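You operate a simulated robot arm through the tools that you are given. There is no shell and no other tool. Be economical: measure what you need, move in short steps, check, and stop when the job is done.

The job below is to be done with a simulated robot arm. You get a single attempt, and the scene is never put back.

TASK
Park the basket at 0.4 m and stop the winch for a tilt trial.
Fine: hold the OUT key; then dial to 0, tower page showing, red stop button in.

The check looks at the end state, three seconds after you hand in, the way a careful person would. Anything else that was tipped, shoved, dropped, spilled or broken makes it a failure.

THE ROBOT
A 6-joint arm with a two-finger parallel gripper, fixed in place. Base frame: the origin is at the foot of the arm, x ahead of it, y to its left, z up. Readings come in mm, degrees, newtons and seconds.
Its first joint turns from -66.0 to 66.0 degrees. Payload 2.9 kg.
The tool frame sits at the grasp point between the pads (the TCP): z along the fingers, y along the line on which they close. The tips reach 30 mm beyond it. The gripper opens to 110 mm. The fingers are 20 mm wide and 10 mm thick; the gripper's body (48 by 112 mm) begins 55 mm behind the TCP.
Orientation is that of the tool frame in the base frame, as [roll, pitch, yaw] about the fixed x, y, z axes, in that order (R = Rz(yaw) Ry(pitch) Rx(roll)). With the fingers straight down and closing along the base's y, the tool's x points along the base's -x, its y along +y and its z along -z.

THE INTERFACE
- The arm moves only by the tool jog_arm. Its argument "moves" is a list of rows, each a list of 6 numbers: the shift along the tool's x, y, z in mm, then the turn, a rotation vector about the tool's x, y, z in degrees. In form: [[x, y, z, ax, ay, az], ...]. A call has 1 to 20 rows; each row is the pose to reach, as a shift and turn from the pose commanded when the call began, along the tool's axes at that moment. "gripper" is the closure in counts, from 0 (fully open) to 255 (shut), set as the call begins (left out, the last holds). A row lasts 0.2 s, in which the tool goes at most 50 mm and 8.6 degrees; a call with a longer step from one row to the next is refused whole, and so is a gripper value outside its range. Where a pose cannot be reached the arm comes as near as it can. A force on the tool above 90 N (or 10 N above the force at the start of the call, whichever is more), or a blocked arm, ends the call early, and 0.2 s more pass. The fingers move at their own pace (about 108 mm/s each) and stop on an object; they squeeze with about 40 N. The grip force told is the motor's: it shows also when the fingers shut on nothing. Time passes only in rows, and 0.2 s behind the last, so rows that repeat a pose let the fingers close. The reply holds the time, the measured pose of the TCP, the force on the tool along the base axes, the opening and the grip force, in the units named above and with some noise.
- Cameras (640 x 400 px; columns grow to the right, rows downward): "scene" is fixed at [84.4, 445.2, 1390.1]; the picture's right is [-0.69, -0.72, 0.00], its down [-0.44, 0.42, -0.80] and it looks along [0.58, -0.55, -0.60] (base axes); focal length 214 px, centre (320, 200). "wrist" rides on the gripper at [-36, 0, -57] in the tool frame; the picture's right is [0.00, -1.00, 0.00], its down [0.97, 0.00, -0.24] and it looks along [0.24, 0.00, 0.97] (tool axes); focal length 218 px, centre (320, 200).
- camera(camera): a new picture of that camera. It takes no simulated time.
- point_at(camera, pixels): for up to 12 pixels [column, row] of the newest picture of that camera ("zoom" is the newest enlarged one), the place [x, y, z] in the base frame of the surface seen there, good to about 2 mm, but the place of the scene camera against the robot may be out by one fixed shift of up to 12 mm in any direction. It takes no simulated time.
- zoom(camera, box): a new picture of the part [left, top, right, bottom] of that camera's present view, enlarged. It takes no simulated time.
- sign_off(): hands the job in; it is judged then, once.

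Work in short steps. Measure before you move; look again where a grasp or a placing could have gone wrong, and mend it. You have 80 turns and 34 pictures in all, those below and enlarged ones among them. Open the gripper and draw the arm clear of the work before you hand the job in, unless the task says otherwise; then end with one line.

The tools are called after ">>>" as name(argument=value, ...) on one line, values as JSON. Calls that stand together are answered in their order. jog_arm: Moves the arm, as the interface text tells. Its arguments: {"type":"object","properties":{"moves":{"type":"array"},"gripper":{"type":"number"}},"required":["moves"]} The other tools are called the same way: camera (camera) takes a picture; point_at (camera, pixels) gives the place of the surface under pixels of a picture; zoom (camera, box) takes an enlarged picture of a part of a camera's view; sign_off () hands the job in.

At the start:

```text
t: 0.0
eef_pos: [282.0, 146.2, 1345.2]
orientation: [179.9, 0.0, -179.9]
force: [0.3, -0.5, 0.0]
gripper_width: 110.0
gripper_force: 0.1
```

scene: 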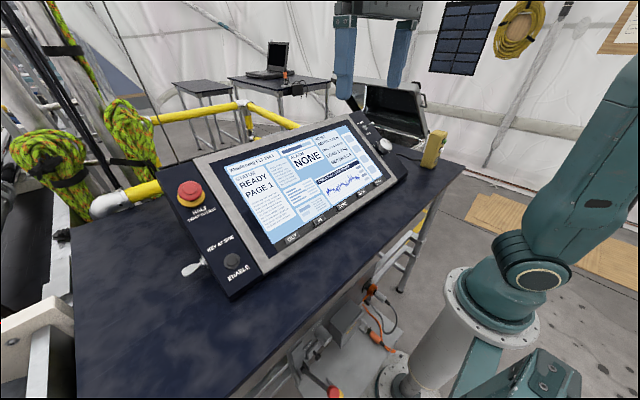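
wrist: 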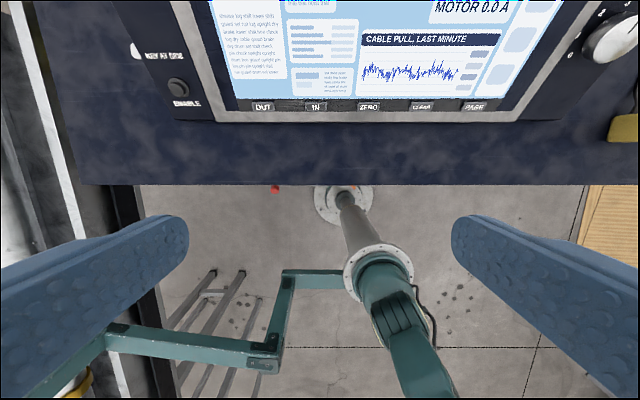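

The panel has a screen, keys OUT/IN/ZERO/CLEAR/PAGE along its lower edge, a red stop at scene (190,192), a key switch and ENABLE at (232,262), and a dial on the right. I'll zoom in to read the details.

>>> zoom(camera="scene", box=[160, 110, 420, 300])

>>> zoom(camera="wrist", box=[120, 0, 640, 190])

>>> zoom(camera="scene", box=[340, 100, 460, 180])

```text
2.11 times, centred on (290, 205) of scene
```

zoom: 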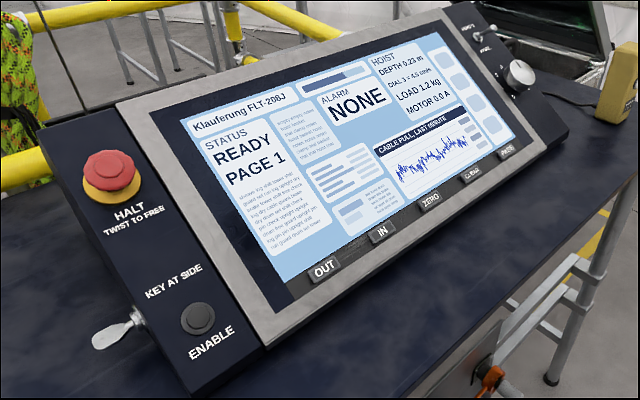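

```text
1.23 times, centred on (380, 95) of wrist
```

zoom: 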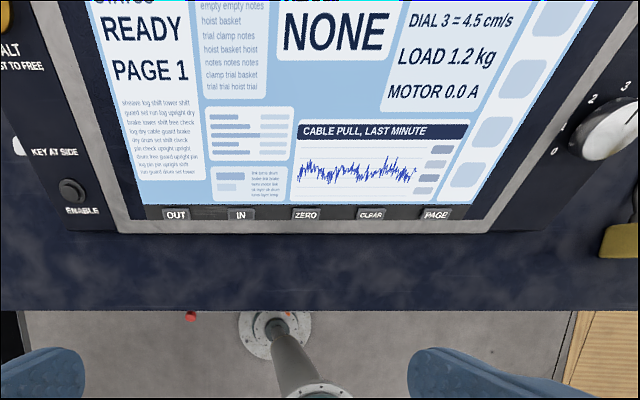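

```text
5.00 times, centred on (400, 140) of scene
```

zoom: 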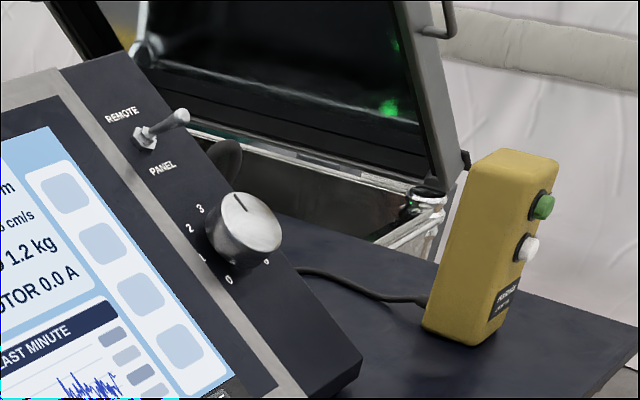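

The screen reads DEPTH 0.23 m, DIAL 3 = 4.5 cm/s, READY, PAGE 1. I'll measure the panel positions.

>>> camera(camera="wrist")

>>> point_at(camera="scene", pixels=[[190, 192], [232, 262], [292, 238], [316, 219], [366, 183], [385, 144], [215, 300], [190, 250], [194, 270], [370, 124], [408, 180], [432, 150]])

>>> point_at(camera="wrist", pixels=[[263, 106], [315, 106], [368, 106], [421, 106], [474, 106], [178, 88], [612, 40], [600, 42], [350, 150], [545, 60], [135, 50], [625, 130]])

```text
28 pictures are left
```

wrist: 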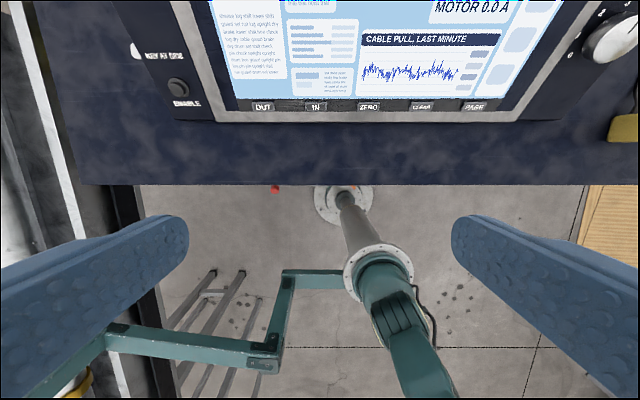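

```text
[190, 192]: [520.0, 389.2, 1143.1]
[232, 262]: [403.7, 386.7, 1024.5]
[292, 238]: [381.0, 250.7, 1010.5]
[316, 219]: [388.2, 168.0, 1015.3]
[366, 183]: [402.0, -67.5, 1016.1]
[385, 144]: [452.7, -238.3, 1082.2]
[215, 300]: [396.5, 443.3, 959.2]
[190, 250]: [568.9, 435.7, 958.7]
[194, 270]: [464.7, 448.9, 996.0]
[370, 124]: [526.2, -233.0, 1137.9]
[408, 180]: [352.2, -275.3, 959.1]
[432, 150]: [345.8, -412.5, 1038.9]
```

```text
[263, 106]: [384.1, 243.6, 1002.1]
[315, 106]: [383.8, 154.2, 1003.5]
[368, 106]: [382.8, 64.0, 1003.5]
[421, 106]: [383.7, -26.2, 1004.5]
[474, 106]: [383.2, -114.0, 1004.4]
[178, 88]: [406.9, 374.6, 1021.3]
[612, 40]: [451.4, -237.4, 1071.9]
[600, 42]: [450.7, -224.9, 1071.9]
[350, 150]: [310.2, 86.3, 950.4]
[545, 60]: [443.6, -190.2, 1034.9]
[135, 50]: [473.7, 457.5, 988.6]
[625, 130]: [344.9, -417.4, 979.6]
```

Wrist and scene agree to about 10 mm. I'll move toward the right side, tilted to face the panel, for a closer look at the dial and toggle.

>>> jog_arm(moves=[[-10, -40, 0, 0, -7, 0], [-20, -80, 0, 0, -14, 0], [-30, -120, 0, 0, -21, 0], [-40, -160, 0, 0, -28, 0], [-50, -200, 0, 0, -28, 0], [-60, -240, 0, 0, -28, 0], [-70, -280, 0, 0, -28, 0], [-80, -320, 0, 0, -28, 0], [-80, -350, 0, 0, -28, 0], [-80, -350, 0, 0, -28, 0]])

>>> camera(camera="wrist")

```text
t: 2.2
eef_pos: [362.1, -203.4, 1342.7]
orientation: [179.9, 28.1, 179.8]
force: [0.6, 0.4, 1.0]
gripper_width: 110.2
gripper_force: 0.1
out of reach, approached as far as the arm can: row 3, 4
```

```text
27 pictures are left
```

wrist: 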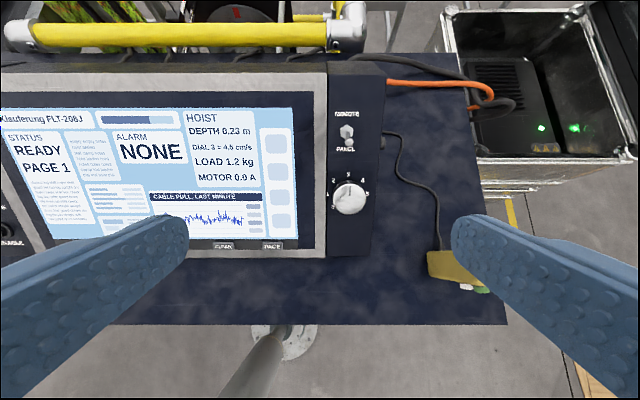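

The dial and toggle are in view; I zoom in on them and measure the face plane.

>>> zoom(camera="wrist", box=[310, 90, 390, 240])

>>> point_at(camera="wrist", pixels=[[349, 199], [348, 142], [347, 128], [340, 250], [372, 90], [340, 90], [373, 250], [272, 247], [223, 247], [200, 220], [200, 125], [349, 187]])

```text
2.67 times, centred on (350, 165) of wrist
```

zoom: 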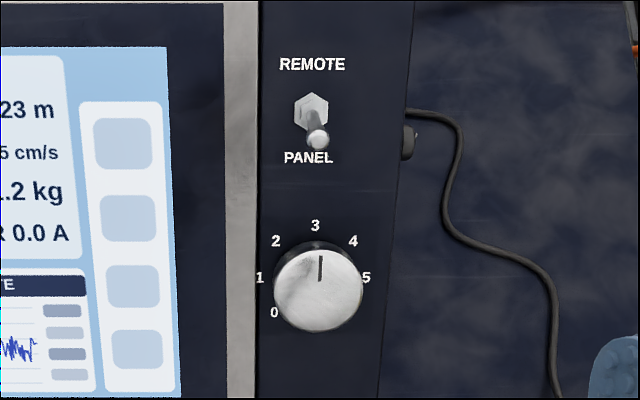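

```text
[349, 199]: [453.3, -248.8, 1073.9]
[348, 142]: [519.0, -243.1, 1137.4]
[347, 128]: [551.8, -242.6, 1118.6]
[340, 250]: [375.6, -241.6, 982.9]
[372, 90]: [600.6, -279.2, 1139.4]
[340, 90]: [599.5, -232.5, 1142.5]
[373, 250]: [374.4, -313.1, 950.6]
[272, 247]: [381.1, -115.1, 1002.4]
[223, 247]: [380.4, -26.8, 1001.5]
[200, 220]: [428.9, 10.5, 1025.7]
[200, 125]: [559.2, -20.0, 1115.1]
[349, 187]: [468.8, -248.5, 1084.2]
```

Toggle is at PANEL (its tip is about 16 mm downslope of the nut) and the dial's line is at 3, with labels about 45° apart. The face is tilted about 35°. I'll close the fingers and move over to the OUT key for a closer look.

>>> jog_arm(gripper=255, moves=[[10, 41, 10, 0, 1, 0], [20, 82, 20, 0, 2, 0], [30, 122, 36, 0, 3, 0], [42, 163, 52, 0, 4, 0], [54, 204, 68, 0, 5, 0], [66, 245, 85, 0, 6, 0], [78, 286, 102, 0, 7, 0], [90, 326, 122, 0, 8, 0], [102, 367, 144, 0, 8, 0], [114, 407, 166, 0, 8, 0], [124, 447, 186, 0, 8, 0], [124, 447, 186, 0, 8, 0]])

>>> camera(camera="wrist")

```text
t: 4.8
eef_pos: [339.2, 242.2, 1122.6]
orientation: [179.9, 20.1, 179.9]
force: [0.0, -0.2, -0.2]
gripper_width: 0.0
gripper_force: 37.5
```

```text
25 pictures are left
```

wrist: 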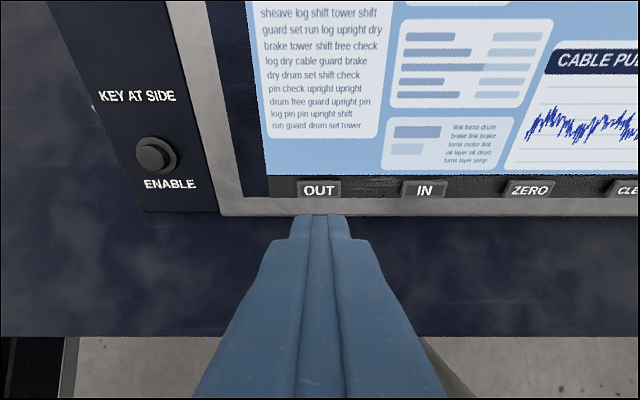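

The OUT key spans about (298–341, 180–199). I measure the key and its surround, plus ENABLE.

>>> point_at(camera="wrist", pixels=[[319, 190], [319, 183], [319, 195], [303, 190], [336, 190], [360, 187], [319, 207], [280, 187], [319, 176], [153, 155], [260, 205], [424, 190]])

>>> zoom(camera="wrist", box=[260, 160, 380, 235])

```text
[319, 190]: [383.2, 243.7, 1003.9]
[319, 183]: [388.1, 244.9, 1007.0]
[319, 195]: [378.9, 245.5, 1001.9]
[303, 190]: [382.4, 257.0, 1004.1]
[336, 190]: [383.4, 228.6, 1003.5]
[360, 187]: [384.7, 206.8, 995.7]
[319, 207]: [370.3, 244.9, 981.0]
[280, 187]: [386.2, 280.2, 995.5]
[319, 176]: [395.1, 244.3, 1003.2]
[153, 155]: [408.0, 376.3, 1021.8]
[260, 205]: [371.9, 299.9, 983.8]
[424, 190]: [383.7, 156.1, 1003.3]
```

```text
5.33 times, centred on (320, 198) of wrist
```

zoom: 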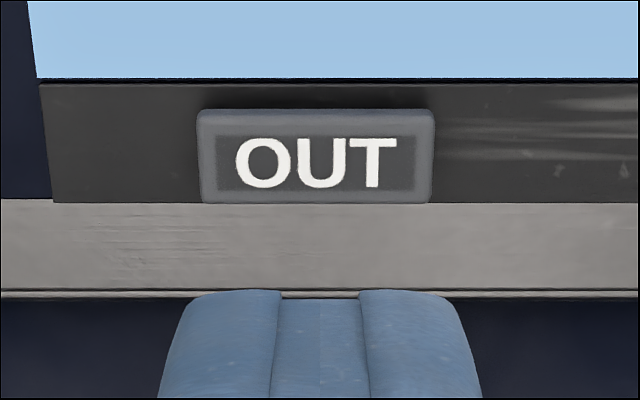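

OUT key centre is at about (383.5, 244.5, 1004), about 7 mm proud. I'll hover about 15 mm off it along the face normal.

>>> jog_arm(moves=[[3, 1, 42, 0, 0, 0], [8.9, 2.3, 83, 0, 0, 0], [8.9, 2.3, 83, 0, 0, 0]])

>>> camera(camera="wrist")

```text
t: 5.6
eef_pos: [360.6, 246.7, 1040.0]
orientation: [179.9, 20.1, -180.0]
force: [-0.3, -0.2, 0.1]
gripper_width: 0.0
gripper_force: 37.8
```

```text
23 pictures are left
```

wrist: 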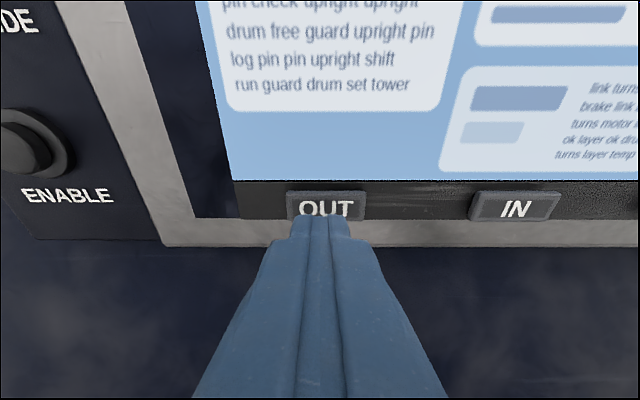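

The finger lines up with OUT (tip at (320,215)). I'll press in for a short trial, about 1 s, then back off and read the screen.

>>> jog_arm(moves=[[-2.6, -1.5, 9.7, 0, 0, 0], [-3.6, -1.5, 13.5, 0, 0, 0], [-4.4, -1.5, 16.4, 0, 0, 0], [-4.4, -1.5, 16.4, 0, 0, 0], [-4.4, -1.5, 16.4, 0, 0, 0]])

>>> zoom(camera="scene", box=[220, 120, 400, 240])

```text
t: 6.8
eef_pos: [369.6, 245.0, 1027.5]
orientation: [-180.0, 20.1, 180.0]
force: [-4.5, -0.6, 3.3]
gripper_width: 0.0
gripper_force: 37.0
```

```text
3.33 times, centred on (310, 180) of scene
```

zoom: 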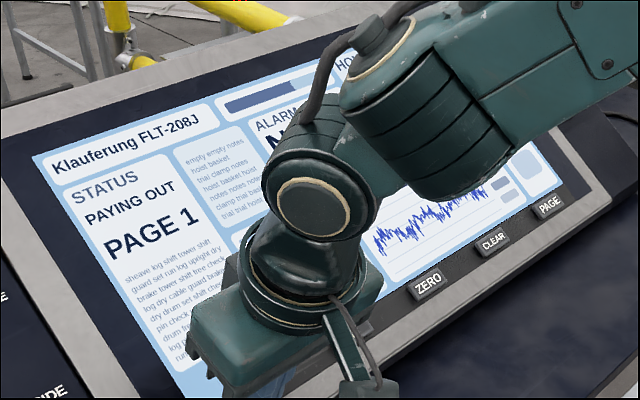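

Status shows PAYING OUT. I'll hold about 1.8 s more, then release well back to read the depth.

>>> jog_arm(moves=[[0, 0, 0, 0, 0, 0], [0, 0, 0, 0, 0, 0], [0, 0, 0, 0, 0, 0], [0, 0, 0, 0, 0, 0], [0, 0, 0, 0, 0, 0], [0, 0, 0, 0, 0, 0], [0, 0, 0, 0, 0, 0], [0, 0, 0, 0, 0, 0], [4.4, 0, -16.4, 0, 0, 0], [4.4, 0, -16.4, 0, 0, 0]])

>>> camera(camera="wrist")

```text
t: 9.0
eef_pos: [358.6, 244.9, 1040.9]
orientation: [179.9, 20.1, 180.0]
force: [0.9, 0.3, -0.1]
gripper_width: 0.1
gripper_force: 37.6
```

```text
21 pictures are left
```

wrist: 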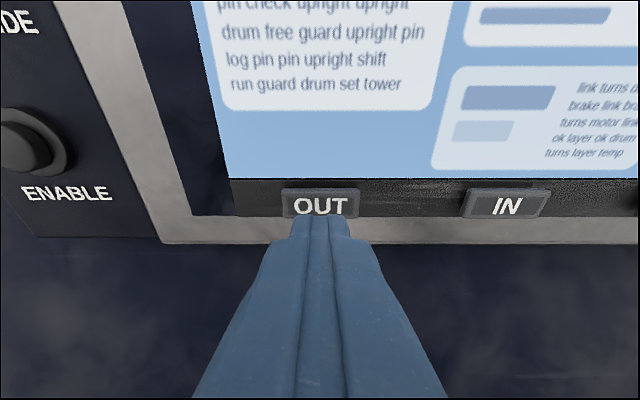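

The screen's hoist box is out of view here; I'll back away and tilt to read it.

>>> jog_arm(moves=[[0, -20, -40, 0, -3, 0], [0, -40, -80, 0, -6, 0], [0, -65, -120, 0, -9, 0], [0, -90, -160, 0, -12, 0], [0, -110, -200, 0, -15, 0], [0, -130, -210, 0, -18, 0], [0, -130, -210, 0, -18, 0]])

>>> camera(camera="wrist")

```text
t: 10.6
eef_pos: [287.7, 114.2, 1239.5]
orientation: [179.9, 37.9, 179.9]
force: [0.4, 0.1, 0.0]
gripper_width: 0.0
gripper_force: 37.2
```

```text
20 pictures are left
```

wrist: 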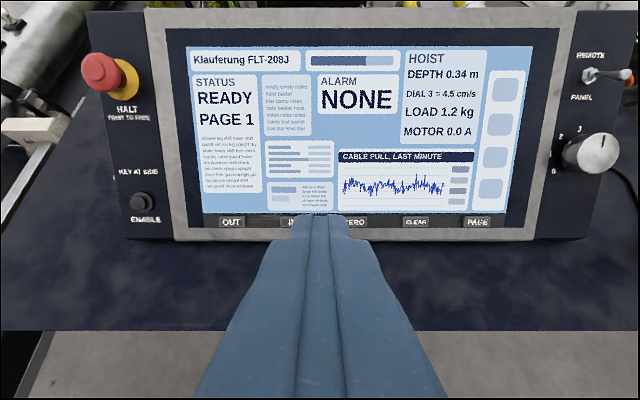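

Depth reads 0.34 m, so 0.06 m remains, about 1.3 s. I'll go back to the same hover.

>>> jog_arm(moves=[[13, 40, 25, 0, 4, 0], [26, 80, 45, 0, 8, 0], [40, 110, 80, 0, 12, 0], [52, 130, 120, 0, 16, 0], [60, 130, 160, 0, 18, 0], [64.9, 130, 199.7, 0, 18, 0], [64.9, 130, 199.7, 0, 18, 0]])

```text
t: 12.2
eef_pos: [358.9, 243.9, 1041.2]
orientation: [179.7, 20.0, 180.0]
force: [0.4, -0.1, 0.0]
gripper_width: 0.0
gripper_force: 37.3
```

The hover pose is the same as before (358.9, 243.9, 1041.2). I'll press for about 1.3 s and release.

>>> jog_arm(moves=[[-2.6, 0, 9.7, 0, 0, 0], [-4.4, 0, 16.4, 0, 0, 0], [-4.4, 0, 16.4, 0, 0, 0], [-4.4, 0, 16.4, 0, 0, 0], [-4.4, 0, 16.4, 0, 0, 0], [-4.4, 0, 16.4, 0, 0, 0], [-4.4, 0, 16.4, 0, 0, 0], [-4.4, 0, 16.4, 0, 0, 0], [0, 0, 0, 0, 0, 0], [0, 0, 0, 0, 0, 0]])

>>> jog_arm(moves=[[0, -20, -40, 0, -3, 0], [0, -40, -80, 0, -6, 0], [0, -65, -120, 0, -9, 0], [0, -90, -160, 0, -12, 0], [0, -110, -200, 0, -15, 0], [0, -130, -210, 0, -18, 0], [0, -130, -210, 0, -18, 0]])

>>> camera(camera="wrist")

```text
t: 14.4
eef_pos: [359.6, 244.4, 1042.1]
orientation: [179.9, 20.1, 179.9]
force: [-0.4, -1.0, -1.6]
gripper_width: 0.0
gripper_force: 37.5
```

```text
t: 16.0
eef_pos: [286.6, 115.4, 1240.1]
orientation: [179.9, 38.2, 179.9]
force: [0.6, 0.2, 0.0]
gripper_width: 0.0
gripper_force: 38.3
```

```text
19 pictures are left
```

wrist: 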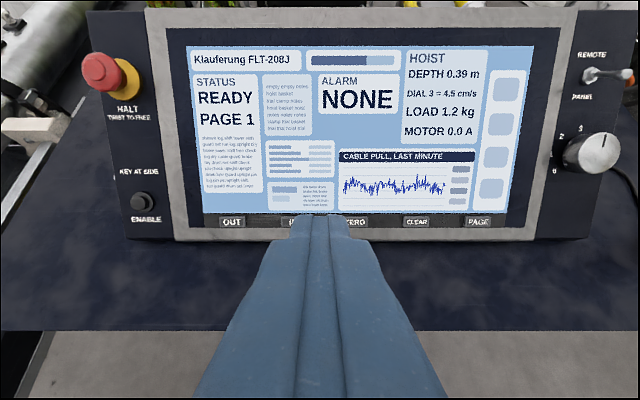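

Depth 0.39 m. I'll give one short tap of about 0.2 s and re-read.

>>> jog_arm(moves=[[13, 40, 25, 0, 4, 0], [26, 80, 45, 0, 8, 0], [40, 110, 80, 0, 12, 0], [52, 130, 120, 0, 16, 0], [60, 130, 160, 0, 18, 0], [64.9, 130, 199.7, 0, 18, 0], [64.9, 130, 199.7, 0, 18, 0]])

>>> jog_arm(moves=[[-2.6, 0, 9.7, 0, 0, 0], [-4.4, 0, 16.4, 0, 0, 0], [-4.4, 0, 16.4, 0, 0, 0], [0, 0, 0, 0, 0, 0], [0, 0, 0, 0, 0, 0]])

>>> jog_arm(moves=[[0, -20, -40, 0, -3, 0], [0, -40, -80, 0, -6, 0], [0, -65, -120, 0, -9, 0], [0, -90, -160, 0, -12, 0], [0, -110, -200, 0, -15, 0], [0, -130, -210, 0, -18, 0], [0, -130, -210, 0, -18, 0]])

>>> camera(camera="wrist")

```text
t: 17.6
eef_pos: [359.4, 244.3, 1040.2]
orientation: [179.9, 20.1, 179.9]
force: [0.7, 0.8, 0.2]
gripper_width: 0.0
gripper_force: 37.9
```

```text
t: 18.8
eef_pos: [358.9, 244.5, 1042.4]
orientation: [179.8, 20.2, -180.0]
force: [-0.1, 0.3, 1.0]
gripper_width: 0.0
gripper_force: 38.0
```

```text
t: 20.4
eef_pos: [285.8, 113.3, 1240.9]
orientation: [179.9, 38.1, 179.9]
force: [0.3, -0.3, -0.7]
gripper_width: 0.3
gripper_force: 37.9
```

```text
18 pictures are left
```

wrist: 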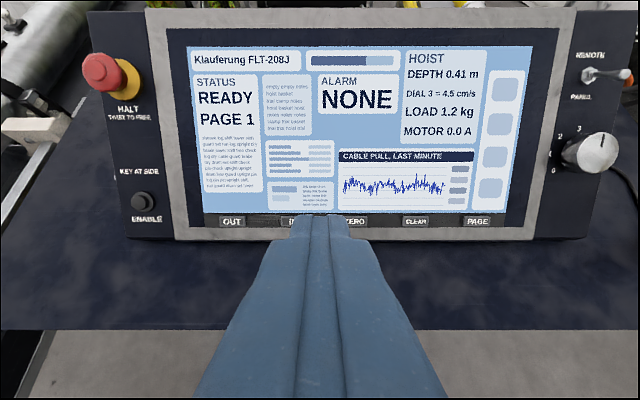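

It reads 0.41 m, probably about 0.406. A very short tap of the neighbouring IN key (383.7, 156, 1003) should bring it to 0.40.

>>> jog_arm(moves=[[13, 10, 25, 0, 4, 0], [26, 20, 50, 0, 8, 0], [40, 30, 90, 0, 12, 0], [52, 41.5, 130, 0, 16, 0], [60, 41.5, 165, 0, 18, 0], [64.9, 41.5, 199.7, 0, 18, 0], [64.9, 41.5, 199.7, 0, 18, 0]])

>>> jog_arm(moves=[[-2.6, 0, 9.7, 0, 0, 0], [-4.3, 0, 15.9, 0, 0, 0], [0, 0, 0, 0, 0, 0], [0, 0, 0, 0, 0, 0]])

>>> jog_arm(moves=[[0, -10, -40, 0, -3, 0], [0, -20, -80, 0, -6, 0], [0, -30, -120, 0, -9, 0], [0, -41.5, -160, 0, -12, 0], [0, -41.5, -200, 0, -15, 0], [0, -41.5, -210, 0, -18, 0], [0, -41.5, -210, 0, -18, 0]])

>>> zoom(camera="wrist", box=[180, 40, 640, 240])

```text
t: 22.0
eef_pos: [358.4, 158.3, 1040.8]
orientation: [179.9, 20.1, 179.9]
force: [0.1, -0.8, 0.6]
gripper_width: 0.1
gripper_force: 37.6
```

```text
t: 23.0
eef_pos: [359.4, 156.2, 1041.9]
orientation: [179.8, 20.1, 179.9]
force: [-0.1, -1.1, -0.3]
gripper_width: 0.0
gripper_force: 38.3
```

```text
t: 24.6
eef_pos: [288.5, 114.5, 1238.3]
orientation: [179.9, 38.0, 179.9]
force: [0.2, -0.2, 0.6]
gripper_width: 0.0
gripper_force: 37.7
```

```text
1.39 times, centred on (410, 140) of wrist
```

zoom: 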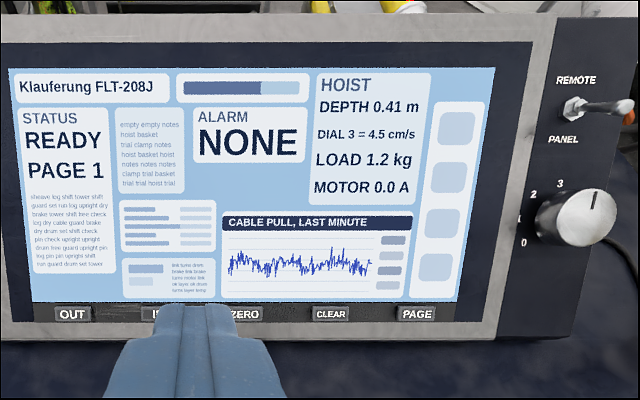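

Still 0.41: the tap was too short to register. I'll repeat it a little longer.

>>> jog_arm(moves=[[13, 10, 25, 0, 4, 0], [26, 20, 50, 0, 8, 0], [40, 30, 90, 0, 12, 0], [52, 41.5, 130, 0, 16, 0], [60, 41.5, 165, 0, 18, 0], [64.9, 41.5, 199.7, 0, 18, 0], [64.9, 41.5, 199.7, 0, 18, 0]])

>>> jog_arm(moves=[[-2.6, 0, 9.7, 0, 0, 0], [-4.2, 0, 15.5, 0, 0, 0], [-4.4, 0, 16.4, 0, 0, 0], [0, 0, 0, 0, 0, 0], [0, 0, 0, 0, 0, 0]])

>>> jog_arm(moves=[[0, -10, -40, 0, -3, 0], [0, -20, -80, 0, -6, 0], [0, -30, -120, 0, -9, 0], [0, -41.5, -160, 0, -12, 0], [0, -41.5, -200, 0, -15, 0], [0, -41.5, -210, 0, -18, 0], [0, -41.5, -210, 0, -18, 0]])

>>> zoom(camera="wrist", box=[180, 40, 640, 240])

```text
t: 26.2
eef_pos: [360.3, 156.2, 1040.0]
orientation: [179.9, 20.1, -180.0]
force: [-0.2, -0.3, 0.0]
gripper_width: 0.4
gripper_force: 37.6
```

```text
t: 27.4
eef_pos: [357.7, 157.0, 1041.3]
orientation: [179.8, 20.1, 179.9]
force: [0.5, 0.8, 0.6]
gripper_width: 0.0
gripper_force: 38.2
```

```text
t: 29.0
eef_pos: [285.6, 113.5, 1239.1]
orientation: [179.9, 38.1, 179.9]
force: [0.1, 0.0, -0.5]
gripper_width: 0.1
gripper_force: 37.5
```

```text
1.39 times, centred on (410, 140) of wrist
```

zoom: 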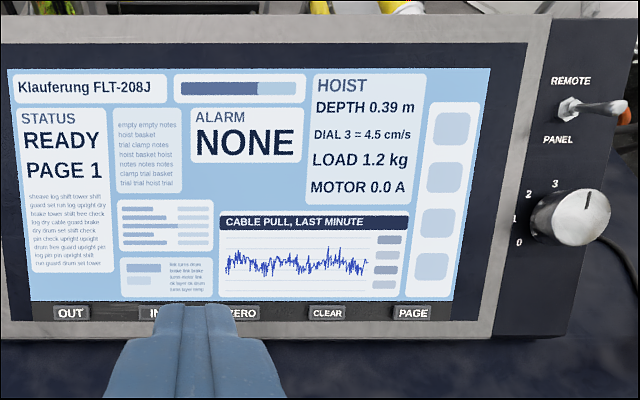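

Depth 0.39 m. Dial 3 is too coarse for this, so I'll turn the dial partway to 1 (needed anyway on the way to 0), finish with a slow tap, then go on to 0. I move over the dial with the gripper open.

>>> jog_arm(gripper=0, moves=[[-4, -45, 0, 0, 0, 0], [-8, -90, 0, 0, 1, 0], [-12, -135, 10, 0, 1, 0], [-16, -180, 20, 0, 2, 0], [-20, -225, 35, 0, 2, 0], [-24, -270, 50, 0, 3, 0], [-28, -310, 70, 0, 3, 0], [-32, -345, 92, 0, 3, 0], [-36, -363, 113, 0, 3, 0], [-36, -363, 113, 0, 3, 0]])

>>> camera(camera="wrist")

```text
t: 31.2
eef_pos: [386.4, -248.9, 1169.9]
orientation: [179.9, 35.1, -180.0]
force: [-0.3, -1.0, -0.1]
gripper_width: 110.1
gripper_force: 0.0
```

```text
15 pictures are left
```

wrist: 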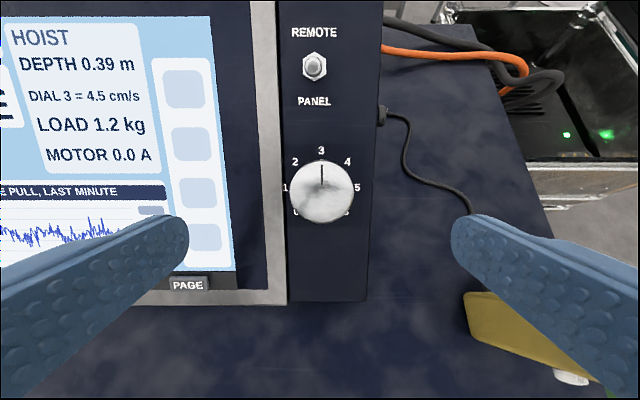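

Knob disc is centred near (321,192), radius about 30 px. I measure points on its top and the surrounding face.

>>> point_at(camera="wrist", pixels=[[321, 192], [294, 192], [348, 192], [321, 166], [321, 217], [321, 232], [285, 230], [360, 230], [275, 190], [188, 284], [321, 180], [289, 192]])

>>> zoom(camera="wrist", box=[270, 140, 370, 240])

```text
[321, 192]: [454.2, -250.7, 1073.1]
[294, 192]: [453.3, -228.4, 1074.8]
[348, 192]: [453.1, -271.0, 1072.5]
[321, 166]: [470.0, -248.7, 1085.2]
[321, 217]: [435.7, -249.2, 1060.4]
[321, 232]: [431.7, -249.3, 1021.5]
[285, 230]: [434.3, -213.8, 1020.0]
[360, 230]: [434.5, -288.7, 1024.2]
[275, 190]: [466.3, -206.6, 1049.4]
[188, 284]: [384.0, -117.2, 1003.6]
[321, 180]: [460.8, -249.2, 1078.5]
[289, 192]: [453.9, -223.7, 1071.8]
```

```text
4.00 times, centred on (320, 190) of wrist
```

zoom: 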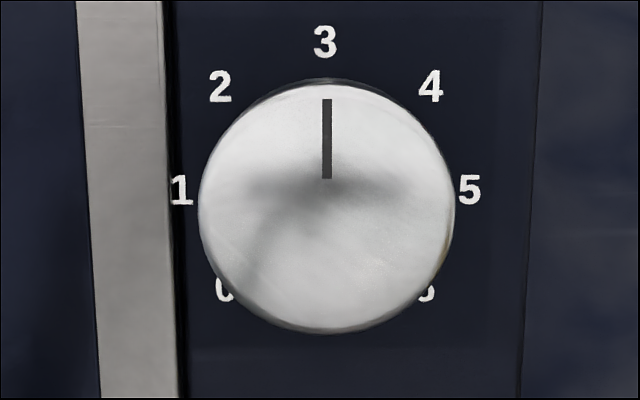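

Knob top centre is (454, -249.8, 1073.5), diameter about 52 mm, 29 mm tall. I'll pre-rotate +45° about the tool axis and lower around it, still open.

>>> jog_arm(moves=[[0, -0.9, 8, 0, 0, 8], [0, -0.9, 16, 0, 0, 16], [0, -0.9, 24, 0, 0, 24], [0, -0.9, 32, 0, 0, 32], [0, -0.9, 40, 0, 0, 40], [0, -0.9, 50, 0, 0, 45], [0, -0.9, 75, 0, 0, 45], [0, -0.9, 95, 0, 0, 45], [0, -0.9, 107.8, 0, 0, 45], [0, -0.9, 107.8, 0, 0, 45]])

>>> camera(camera="wrist")

```text
t: 33.4
eef_pos: [447.9, -250.4, 1082.0]
orientation: [153.5, 23.9, 129.3]
force: [-0.6, -0.3, 0.7]
gripper_width: 109.9
gripper_force: 0.1
```

```text
13 pictures are left
```

wrist: 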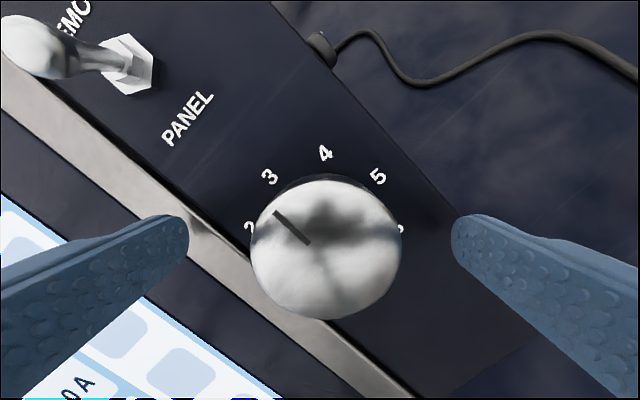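

Knob sits between the fingers, about 2 mm right of centre (326 vs 320). I shift 2 mm and close.

>>> jog_arm(gripper=255, moves=[[0, -2, 0, 0, 0, 0], [0, -2, 0, 0, 0, 0], [0, -2, 0, 0, 0, 0], [0, -2, 0, 0, 0, 0]])

```text
t: 34.4
eef_pos: [446.1, -251.9, 1081.2]
orientation: [153.5, 23.9, 129.3]
force: [1.5, -0.6, 0.1]
gripper_width: 53.1
gripper_force: 45.0
```

Gripped at 53 mm with low side force. Now I turn counterclockwise 90° (3→1).

>>> jog_arm(moves=[[0, 0, 0, 0, 0, -7], [0, 0, 0, 0, 0, -14], [0, 0, 0, 0, 0, -21], [0, 0, 0, 0, 0, -28], [0, 0, 0, 0, 0, -35], [0, 0, 0, 0, 0, -42], [0, 0, 0, 0, 0, -49], [0, 0, 0, 0, 0, -56], [0, 0, 0, 0, 0, -63], [0, 0, 0, 0, 0, -70], [0, 0, 0, 0, 0, -77], [0, 0, 0, 0, 0, -84], [0, 0, 0, 0, 0, -90], [0, 0, 0, 0, 0, -90]])

>>> camera(camera="wrist")

```text
t: 37.4
eef_pos: [446.1, -248.9, 1082.4]
orientation: [-153.7, 24.0, -129.1]
force: [-5.6, 16.7, 6.7]
gripper_width: 53.3
gripper_force: 44.6
```

```text
12 pictures are left
```

wrist: 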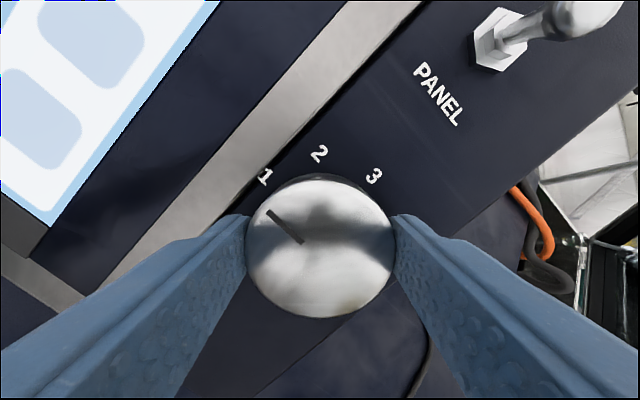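

The pointer is at 1. I open, lift off along the normal, rotate the tool back to neutral and check the display.

>>> jog_arm(gripper=0, moves=[[0, 0, 0, 0, 0, 0], [0, 0, 0, 0, 0, 0], [0, 0, -30, 0, 0, 0], [0, 0, -60, 0, 0, 8], [0, 0, -85, 0, 0, 16], [0, 0, -108, 0, 0, 24], [0, 0, -108, 0, 0, 32], [0, 0, -108, 0, 0, 40], [0, 0, -108, 0, 0, 45], [0, 0, -108, 0, 0, 45]])

>>> camera(camera="wrist")

```text
t: 39.6
eef_pos: [384.6, -249.9, 1171.9]
orientation: [179.8, 35.2, 179.7]
force: [-0.8, 0.0, 0.8]
gripper_width: 109.7
gripper_force: 0.1
```

```text
11 pictures are left
```

wrist: 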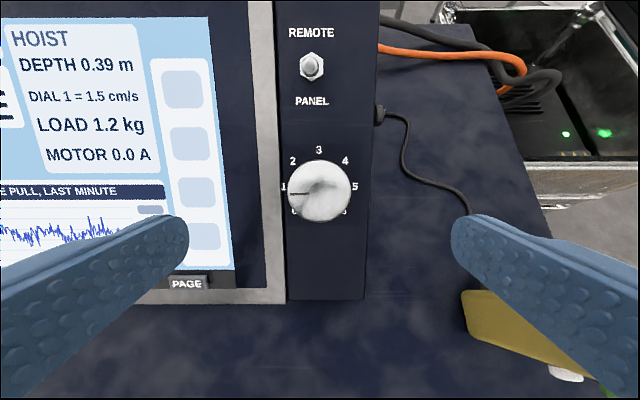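

Display confirms DIAL 1 = 1.5 cm/s, depth 0.39. I'll return to the OUT hover with closed fingers.

>>> jog_arm(gripper=255, moves=[[5, 45, 0, 0, 0, 0], [10, 90, 0, 0, 1, 0], [15, 135, 0, 0, 2, 0], [20, 180, 0, 0, 4, 0], [30, 225, 0, 0, 5, 0], [40, 270, 5, 0, 7, 0], [50, 315, 10, 0, 9, 0], [60, 360, 20, 0, 11, 0], [70, 400, 35, 0, 13, 0], [80, 440, 50, 0, 15, 0], [88, 475, 65, 0, 15, 0], [94, 494.4, 82, 0, 15, 0], [96, 494.4, 92.3, 0, 15, 0], [96, 494.4, 92.3, 0, 15, 0]])

>>> jog_arm(moves=[[0, 0, 0, 0, 0, 0]])

```text
t: 42.6
eef_pos: [360.0, 244.4, 1040.9]
orientation: [179.9, 20.2, 179.9]
force: [-0.3, -0.3, 0.6]
gripper_width: 0.0
gripper_force: 37.6
```

```text
t: 43.0
eef_pos: [358.7, 245.3, 1041.7]
orientation: [180.0, 20.1, -180.0]
force: [0.2, 0.1, 0.3]
gripper_width: 0.0
gripper_force: 38.2
```

Same hover (about 359.3, 244.8, 1041.3). I give a slow OUT press of about 0.45 s, then back off to read.

>>> jog_arm(moves=[[-2.6, 0, 9.7, 0, 0, 0], [-4.4, 0, 16.4, 0, 0, 0], [-4.4, 0, 16.4, 0, 0, 0], [-4.4, 0, 16.4, 0, 0, 0], [0, 0, 0, 0, 0, 0], [0, 0, 0, 0, 0, 0]])

>>> jog_arm(moves=[[0, -20, -40, 0, -3, 0], [0, -40, -80, 0, -6, 0], [0, -65, -120, 0, -9, 0], [0, -90, -160, 0, -12, 0], [0, -110, -200, 0, -15, 0], [0, -130, -210, 0, -18, 0], [0, -130, -210, 0, -18, 0]])

>>> camera(camera="wrist")

```text
t: 44.4
eef_pos: [357.7, 243.4, 1041.4]
orientation: [179.9, 20.0, 179.9]
force: [0.1, 0.3, 0.0]
gripper_width: 0.0
gripper_force: 37.7
```

```text
t: 46.0
eef_pos: [285.7, 112.5, 1238.9]
orientation: [179.9, 38.1, 180.0]
force: [-0.4, 0.6, 1.0]
gripper_width: 0.0
gripper_force: 37.7
```

```text
10 pictures are left
```

wrist: 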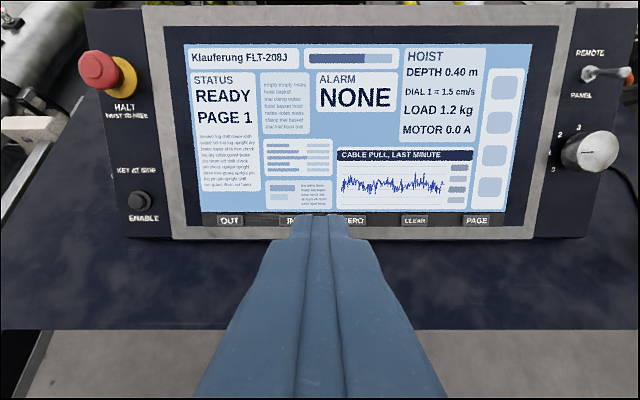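

Depth reads 0.40 m. Now back to the dial with an open gripper, pre-rotated +20°.

>>> jog_arm(gripper=0, moves=[[-4, -45, 0, 0, 0, 0], [-8, -90, 0, 0, 1, 0], [-12, -135, 10, 0, 1, 0], [-16, -180, 20, 0, 2, 0], [-20, -225, 35, 0, 2, 0], [-24, -270, 50, 0, 3, 0], [-28, -310, 70, 0, 3, 0], [-32, -345, 92, 0, 3, 0], [-36, -363, 113, 0, 3, 0], [-36, -363, 113, 0, 3, 0]])

>>> jog_arm(moves=[[0, -1.5, 20, 0, 0, 7], [0, -1.5, 40, 0, 0, 14], [0, -1.5, 60, 0, 0, 20], [0, -1.5, 80, 0, 0, 20], [0, -1.5, 95, 0, 0, 20], [0, -1.5, 107.8, 0, 0, 20], [0, -1.5, 107.8, 0, 0, 20]])

>>> camera(camera="wrist")

```text
t: 48.2
eef_pos: [384.1, -249.0, 1172.3]
orientation: [179.8, 35.1, 180.0]
force: [0.7, -0.3, 0.0]
gripper_width: 110.0
gripper_force: 0.1
```

```text
t: 49.8
eef_pos: [446.3, -249.8, 1081.8]
orientation: [166.3, 32.7, 156.0]
force: [-0.1, 0.5, -0.7]
gripper_width: 109.8
gripper_force: 0.0
```

```text
9 pictures are left
```

wrist: 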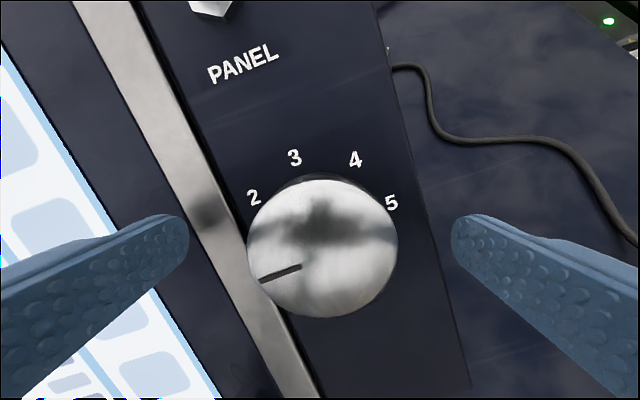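

Knob centred at (322,248). Close, turn −46°, then release, lift and go neutral.

>>> jog_arm(gripper=255, moves=[[0, 0, 0, 0, 0, 0], [0, 0, 0, 0, 0, 0], [0, 0, 0, 0, 0, 0], [0, 0, 0, 0, 0, -7], [0, 0, 0, 0, 0, -14], [0, 0, 0, 0, 0, -21], [0, 0, 0, 0, 0, -28], [0, 0, 0, 0, 0, -35], [0, 0, 0, 0, 0, -42], [0, 0, 0, 0, 0, -46], [0, 0, 0, 0, 0, -46]])

>>> jog_arm(gripper=0, moves=[[0, 0, 0, 0, 0, 0], [0, 0, 0, 0, 0, 0], [0, 0, -30, 0, 0, 0], [0, 0, -60, 0, 0, 8], [0, 0, -85, 0, 0, 16], [0, 0, -108, 0, 0, 24], [0, 0, -108, 0, 0, 26], [0, 0, -108, 0, 0, 26]])

>>> camera(camera="wrist")

```text
t: 52.2
eef_pos: [446.0, -249.3, 1082.6]
orientation: [-163.0, 31.2, -149.0]
force: [0.4, 9.7, -1.6]
gripper_width: 52.8
gripper_force: 45.0
```

```text
t: 54.0
eef_pos: [383.7, -251.3, 1171.9]
orientation: [179.8, 35.1, 179.9]
force: [-0.1, -0.3, 0.3]
gripper_width: 110.1
gripper_force: 0.0
```

```text
8 pictures are left
```

wrist: 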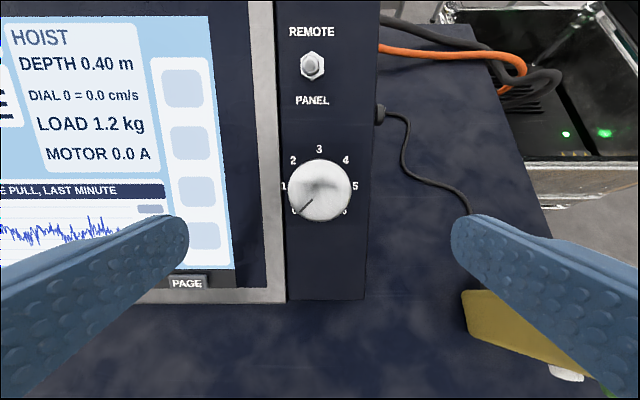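

DIAL 0 = 0.0, depth 0.40. Next the PAGE key at (383.5, −115.5, 1004): move to the hover, tap once, back away and look.

>>> jog_arm(gripper=255, moves=[[0, 0, -10, 0, 0, 0], [20, 45, 0, 0, 4, 0], [40, 85, 10, 0, 8, 0], [60, 115, 30, 0, 12, 0], [80, 134.5, 50, 0, 15, 0], [92, 134.5, 80, 0, 15, 0], [95.3, 134.5, 92.8, 0, 15, 0], [95.3, 134.5, 92.8, 0, 15, 0]])

>>> jog_arm(moves=[[-2.6, 0, 9.7, 0, 0, 0], [-4.4, 0, 16.4, 0, 0, 0], [-4.4, 0, 16.4, 0, 0, 0], [0, 0, 0, 0, 0, 0], [0, 0, 0, 0, 0, 0]])

>>> jog_arm(moves=[[0, 30, -40, 0, -3, 0], [0, 60, -80, 0, -6, 0], [0, 90, -115, 0, -9, 0], [0, 125, -150, 0, -12, 0], [0, 160, -180, 0, -15, 0], [0, 195, -210, 0, -18, 0], [0, 230, -210, 0, -18, 0], [0, 230, -210, 0, -18, 0]])

>>> camera(camera="wrist")

```text
refused: row 2 steps farther than a row can; nothing moved
```

```text
t: 55.2
eef_pos: [384.4, -249.9, 1170.8]
orientation: [179.9, 35.0, 179.9]
force: [0.8, 1.3, 0.3]
gripper_width: 109.7
gripper_force: 0.1
```

```text
t: 57.0
eef_pos: [262.0, -21.4, 1345.2]
orientation: [179.7, 53.1, 179.7]
force: [0.1, -0.6, -0.2]
gripper_width: 110.0
gripper_force: 0.0
```

```text
7 pictures are left
```

wrist: 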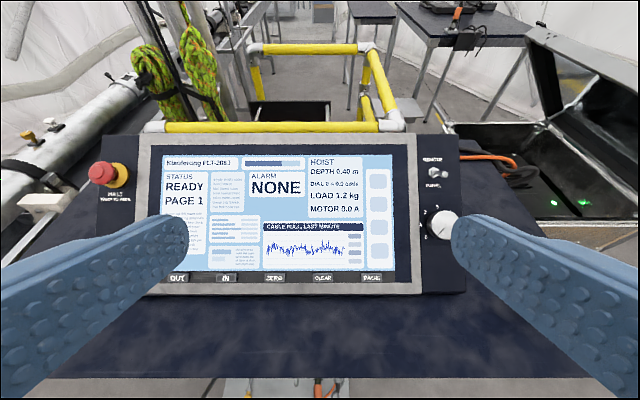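

One call was refused for too long a step, and the follow-ups moved harmlessly in free air. From (262, −21, 1345) I go to the PAGE hover with closed fingers.

>>> jog_arm(gripper=255, moves=[[20.5, -10.5, 29, 0, 3.7, 0], [41, -21, 58, 0, 7.4, 0], [61.5, -31.4, 87, 0, 11, 0], [82, -42, 116, 0, 14.7, 0], [102.4, -52.3, 144.8, 0, 18.4, 0], [123, -63, 174, 0, 22, 0], [143, -73, 203, 0, 25.7, 0], [164, -84, 232, 0, 29.4, 0], [184.3, -94.1, 260.6, 0, 33, 0], [184.3, -94.1, 260.6, 0, 33, 0], [184.3, -94.1, 260.6, 0, 33, 0]])

```text
t: 59.4
eef_pos: [361.7, -115.7, 1040.2]
orientation: [179.9, 20.1, -180.0]
force: [-0.9, 0.8, 0.7]
gripper_width: 0.0
gripper_force: 38.2
```

At the PAGE hover. One tap, then back away to read.

>>> jog_arm(moves=[[-2, 0, 9.7, 0, 0, 0], [-3.6, 0, 16.4, 0, 0, 0], [-3.6, 0, 16.4, 0, 0, 0], [0, 0, 0, 0, 0, 0], [0, 0, 0, 0, 0, 0]])

>>> zoom(camera="scene", box=[220, 120, 400, 240])

```text
t: 60.6
eef_pos: [361.0, -114.6, 1039.0]
orientation: [179.8, 20.1, 179.9]
force: [-0.2, 0.1, -0.1]
gripper_width: 0.0
gripper_force: 37.9
```

```text
3.33 times, centred on (310, 180) of scene
```

zoom: 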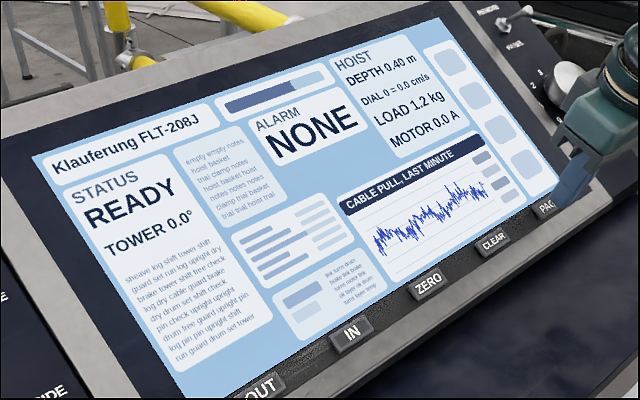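

TOWER page shows, depth 0.40, dial 0. Now I move to the left side to look at the red HALT button.

>>> jog_arm(moves=[[-5, 0, -34, 0, 0, 0], [-10, 0, -68, 0, 0, 0], [-15.4, 0, -100.8, 0, 0, 0], [-24.6, 40, -114.4, 0, 0, 0], [-33.9, 80, -128, 0, 0, 0], [-43.1, 120, -141.7, 0, 0, 0], [-52.4, 160, -155.4, 0, 0, 0], [-61.6, 200, -169, 0, 0, 0], [-72.4, 240, -169.4, 0, -3, 0], [-83.1, 280, -169.8, 0, -6, 0], [-93.9, 320, -170.2, 0, -9, 0], [-104.6, 360, -170.6, 0, -12, 0], [-115.4, 400, -171, 0, -15, 0], [-115.4, 400, -171, 0, -15, 0]])

>>> camera(camera="wrist")

```text
t: 63.6
eef_pos: [410.3, 286.4, 1240.3]
orientation: [179.9, 35.2, 179.9]
force: [-0.4, 0.8, 0.5]
gripper_width: 0.0
gripper_force: 38.0
```

```text
5 pictures are left
```

wrist: 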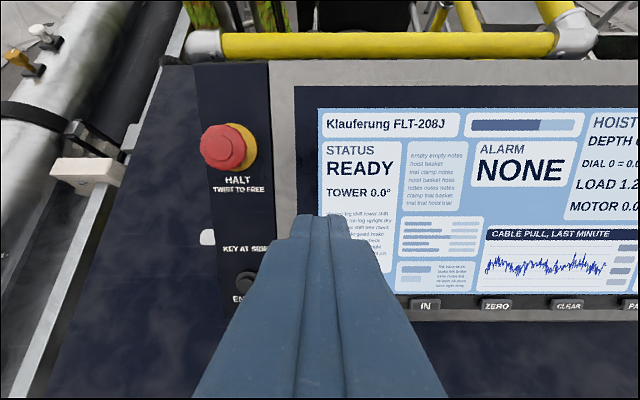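

The red button top is centred near (222,147) with its yellow collar at (235,146). I measure it.

>>> point_at(camera="wrist", pixels=[[222, 147], [207, 147], [236, 147], [222, 133], [222, 161], [251, 150], [248, 135], [260, 165], [262, 120], [216, 147]])

```text
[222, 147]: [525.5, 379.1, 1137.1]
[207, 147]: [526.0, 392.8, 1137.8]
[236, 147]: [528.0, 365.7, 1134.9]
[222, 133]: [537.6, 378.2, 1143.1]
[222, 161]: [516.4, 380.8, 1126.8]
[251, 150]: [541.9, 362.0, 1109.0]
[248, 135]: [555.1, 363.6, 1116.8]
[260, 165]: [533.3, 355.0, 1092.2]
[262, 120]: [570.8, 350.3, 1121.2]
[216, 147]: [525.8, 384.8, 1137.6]
```

Button top is at (525.5, 379.5, 1137), about 38 mm proud. I go to a hover about 20 mm above it along the normal.

>>> jog_arm(moves=[[-10, 35, 10, 0, 0, 0], [-22, 65, 35, 0, 0, 0], [-35, 93.1, 60, 0, 0, 0], [-35, 93.1, 85, 0, 0, 0], [-35, 93.1, 100.7, 0, 0, 0], [-35, 93.1, 100.7, 0, 0, 0]])

>>> camera(camera="wrist")

```text
t: 65.0
eef_pos: [496.1, 378.4, 1179.5]
orientation: [179.9, 35.1, 179.9]
force: [-0.2, 0.4, -0.2]
gripper_width: 0.0
gripper_force: 37.9
```

```text
4 pictures are left
```

wrist: 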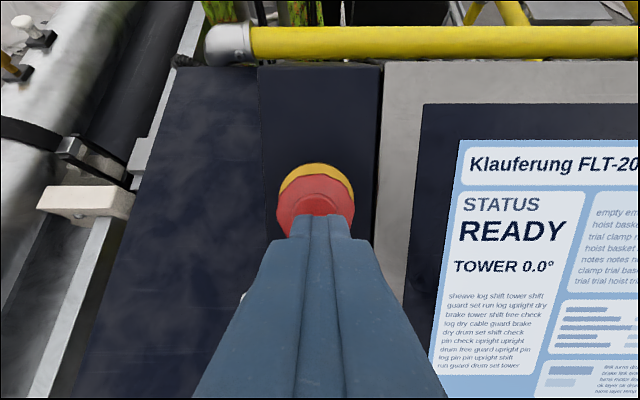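

Aligned: button behind the fingertips at (317,200). I press down in steps and watch the force.

>>> jog_arm(moves=[[0, 1, 12, 0, 0, 0], [0, 1, 18, 0, 0, 0], [0, 1, 21, 0, 0, 0], [0, 1, 23, 0, 0, 0], [0, 1, 25, 0, 0, 0], [0, 1, 27, 0, 0, 0], [0, 1, 28, 0, 0, 0]])

>>> zoom(camera="scene", box=[160, 110, 420, 300])

```text
t: 66.6
eef_pos: [512.6, 377.9, 1156.1]
orientation: [179.7, 35.0, 179.9]
force: [-5.0, -0.6, 8.2]
gripper_width: 0.1
gripper_force: 38.4
```

```text
2.11 times, centred on (290, 205) of scene
```

zoom: 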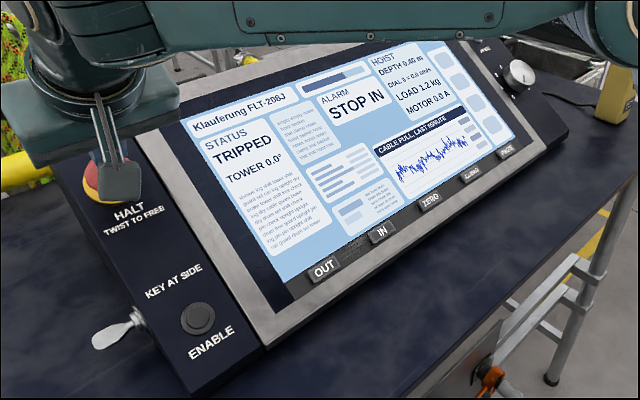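

ALARM shows STOP IN. I back off along the normal, open the gripper once clear, and check it latches.

>>> jog_arm(moves=[[0, 0, 0.5, 0, 0, 0], [0, 0, -20, 0, 0, 0], [0, 0, -50, 0, 0, 0], [0, 0, -80, 0, 0, 0], [20, -30, -100, 0, 0, 0], [40, -65, -110, 0, 0, 0], [60, -100, -120, 0, 0, 0], [70, -140, -120, 0, 0, 0], [70, -140, -120, 0, 0, 0]])

>>> jog_arm(gripper=0, moves=[[0, -30, -10, 0, 0, 0], [10, -60, -20, 0, 0, 0], [10, -60, -20, 0, 0, 0], [10, -60, -20, 0, 0, 0]])

>>> camera(camera="wrist")

```text
t: 68.6
eef_pos: [389.4, 238.5, 1214.4]
orientation: [179.8, 35.1, 179.9]
force: [0.0, -1.7, -0.7]
gripper_width: 0.0
gripper_force: 37.6
```

```text
t: 69.6
eef_pos: [367.2, 177.5, 1222.2]
orientation: [179.9, 35.1, 180.0]
force: [0.7, -0.8, 0.1]
gripper_width: 110.0
gripper_force: 0.0
```

```text
2 pictures are left
```

wrist: 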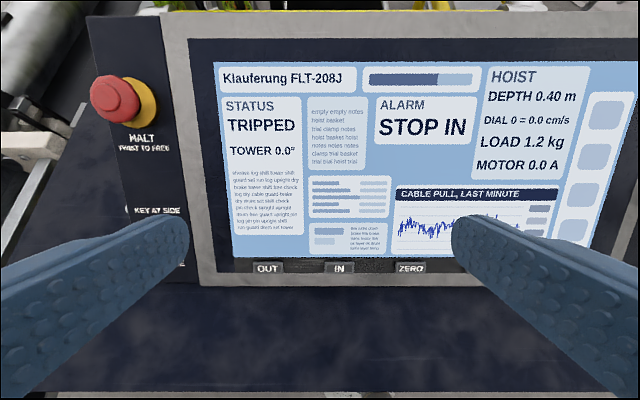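

STOP IN has latched; the screen reads depth 0.40 m, dial 0, TOWER page. I draw the arm a bit further back before handing in.

>>> jog_arm(moves=[[0, 0, -35, 0, 0, 0], [0, 0, -70, 0, 0, 0], [0, 0, -100, 0, 0, 0], [0, 0, -100, 0, 0, 0]])

>>> sign_off()

```text
t: 70.6
eef_pos: [312.5, 179.0, 1305.6]
orientation: [179.7, 35.0, 179.9]
force: [-0.3, 0.2, -0.9]
gripper_width: 110.1
gripper_force: 0.0
```

```text
The job is handed in.
```

The job is handed in: the basket is parked at a displayed 0.40 m, the dial is at 0, the tower page is showing and the red stop is latched in. I overshot to 0.41 m, tapped IN to bring it back, then finished with OUT at dial 1.
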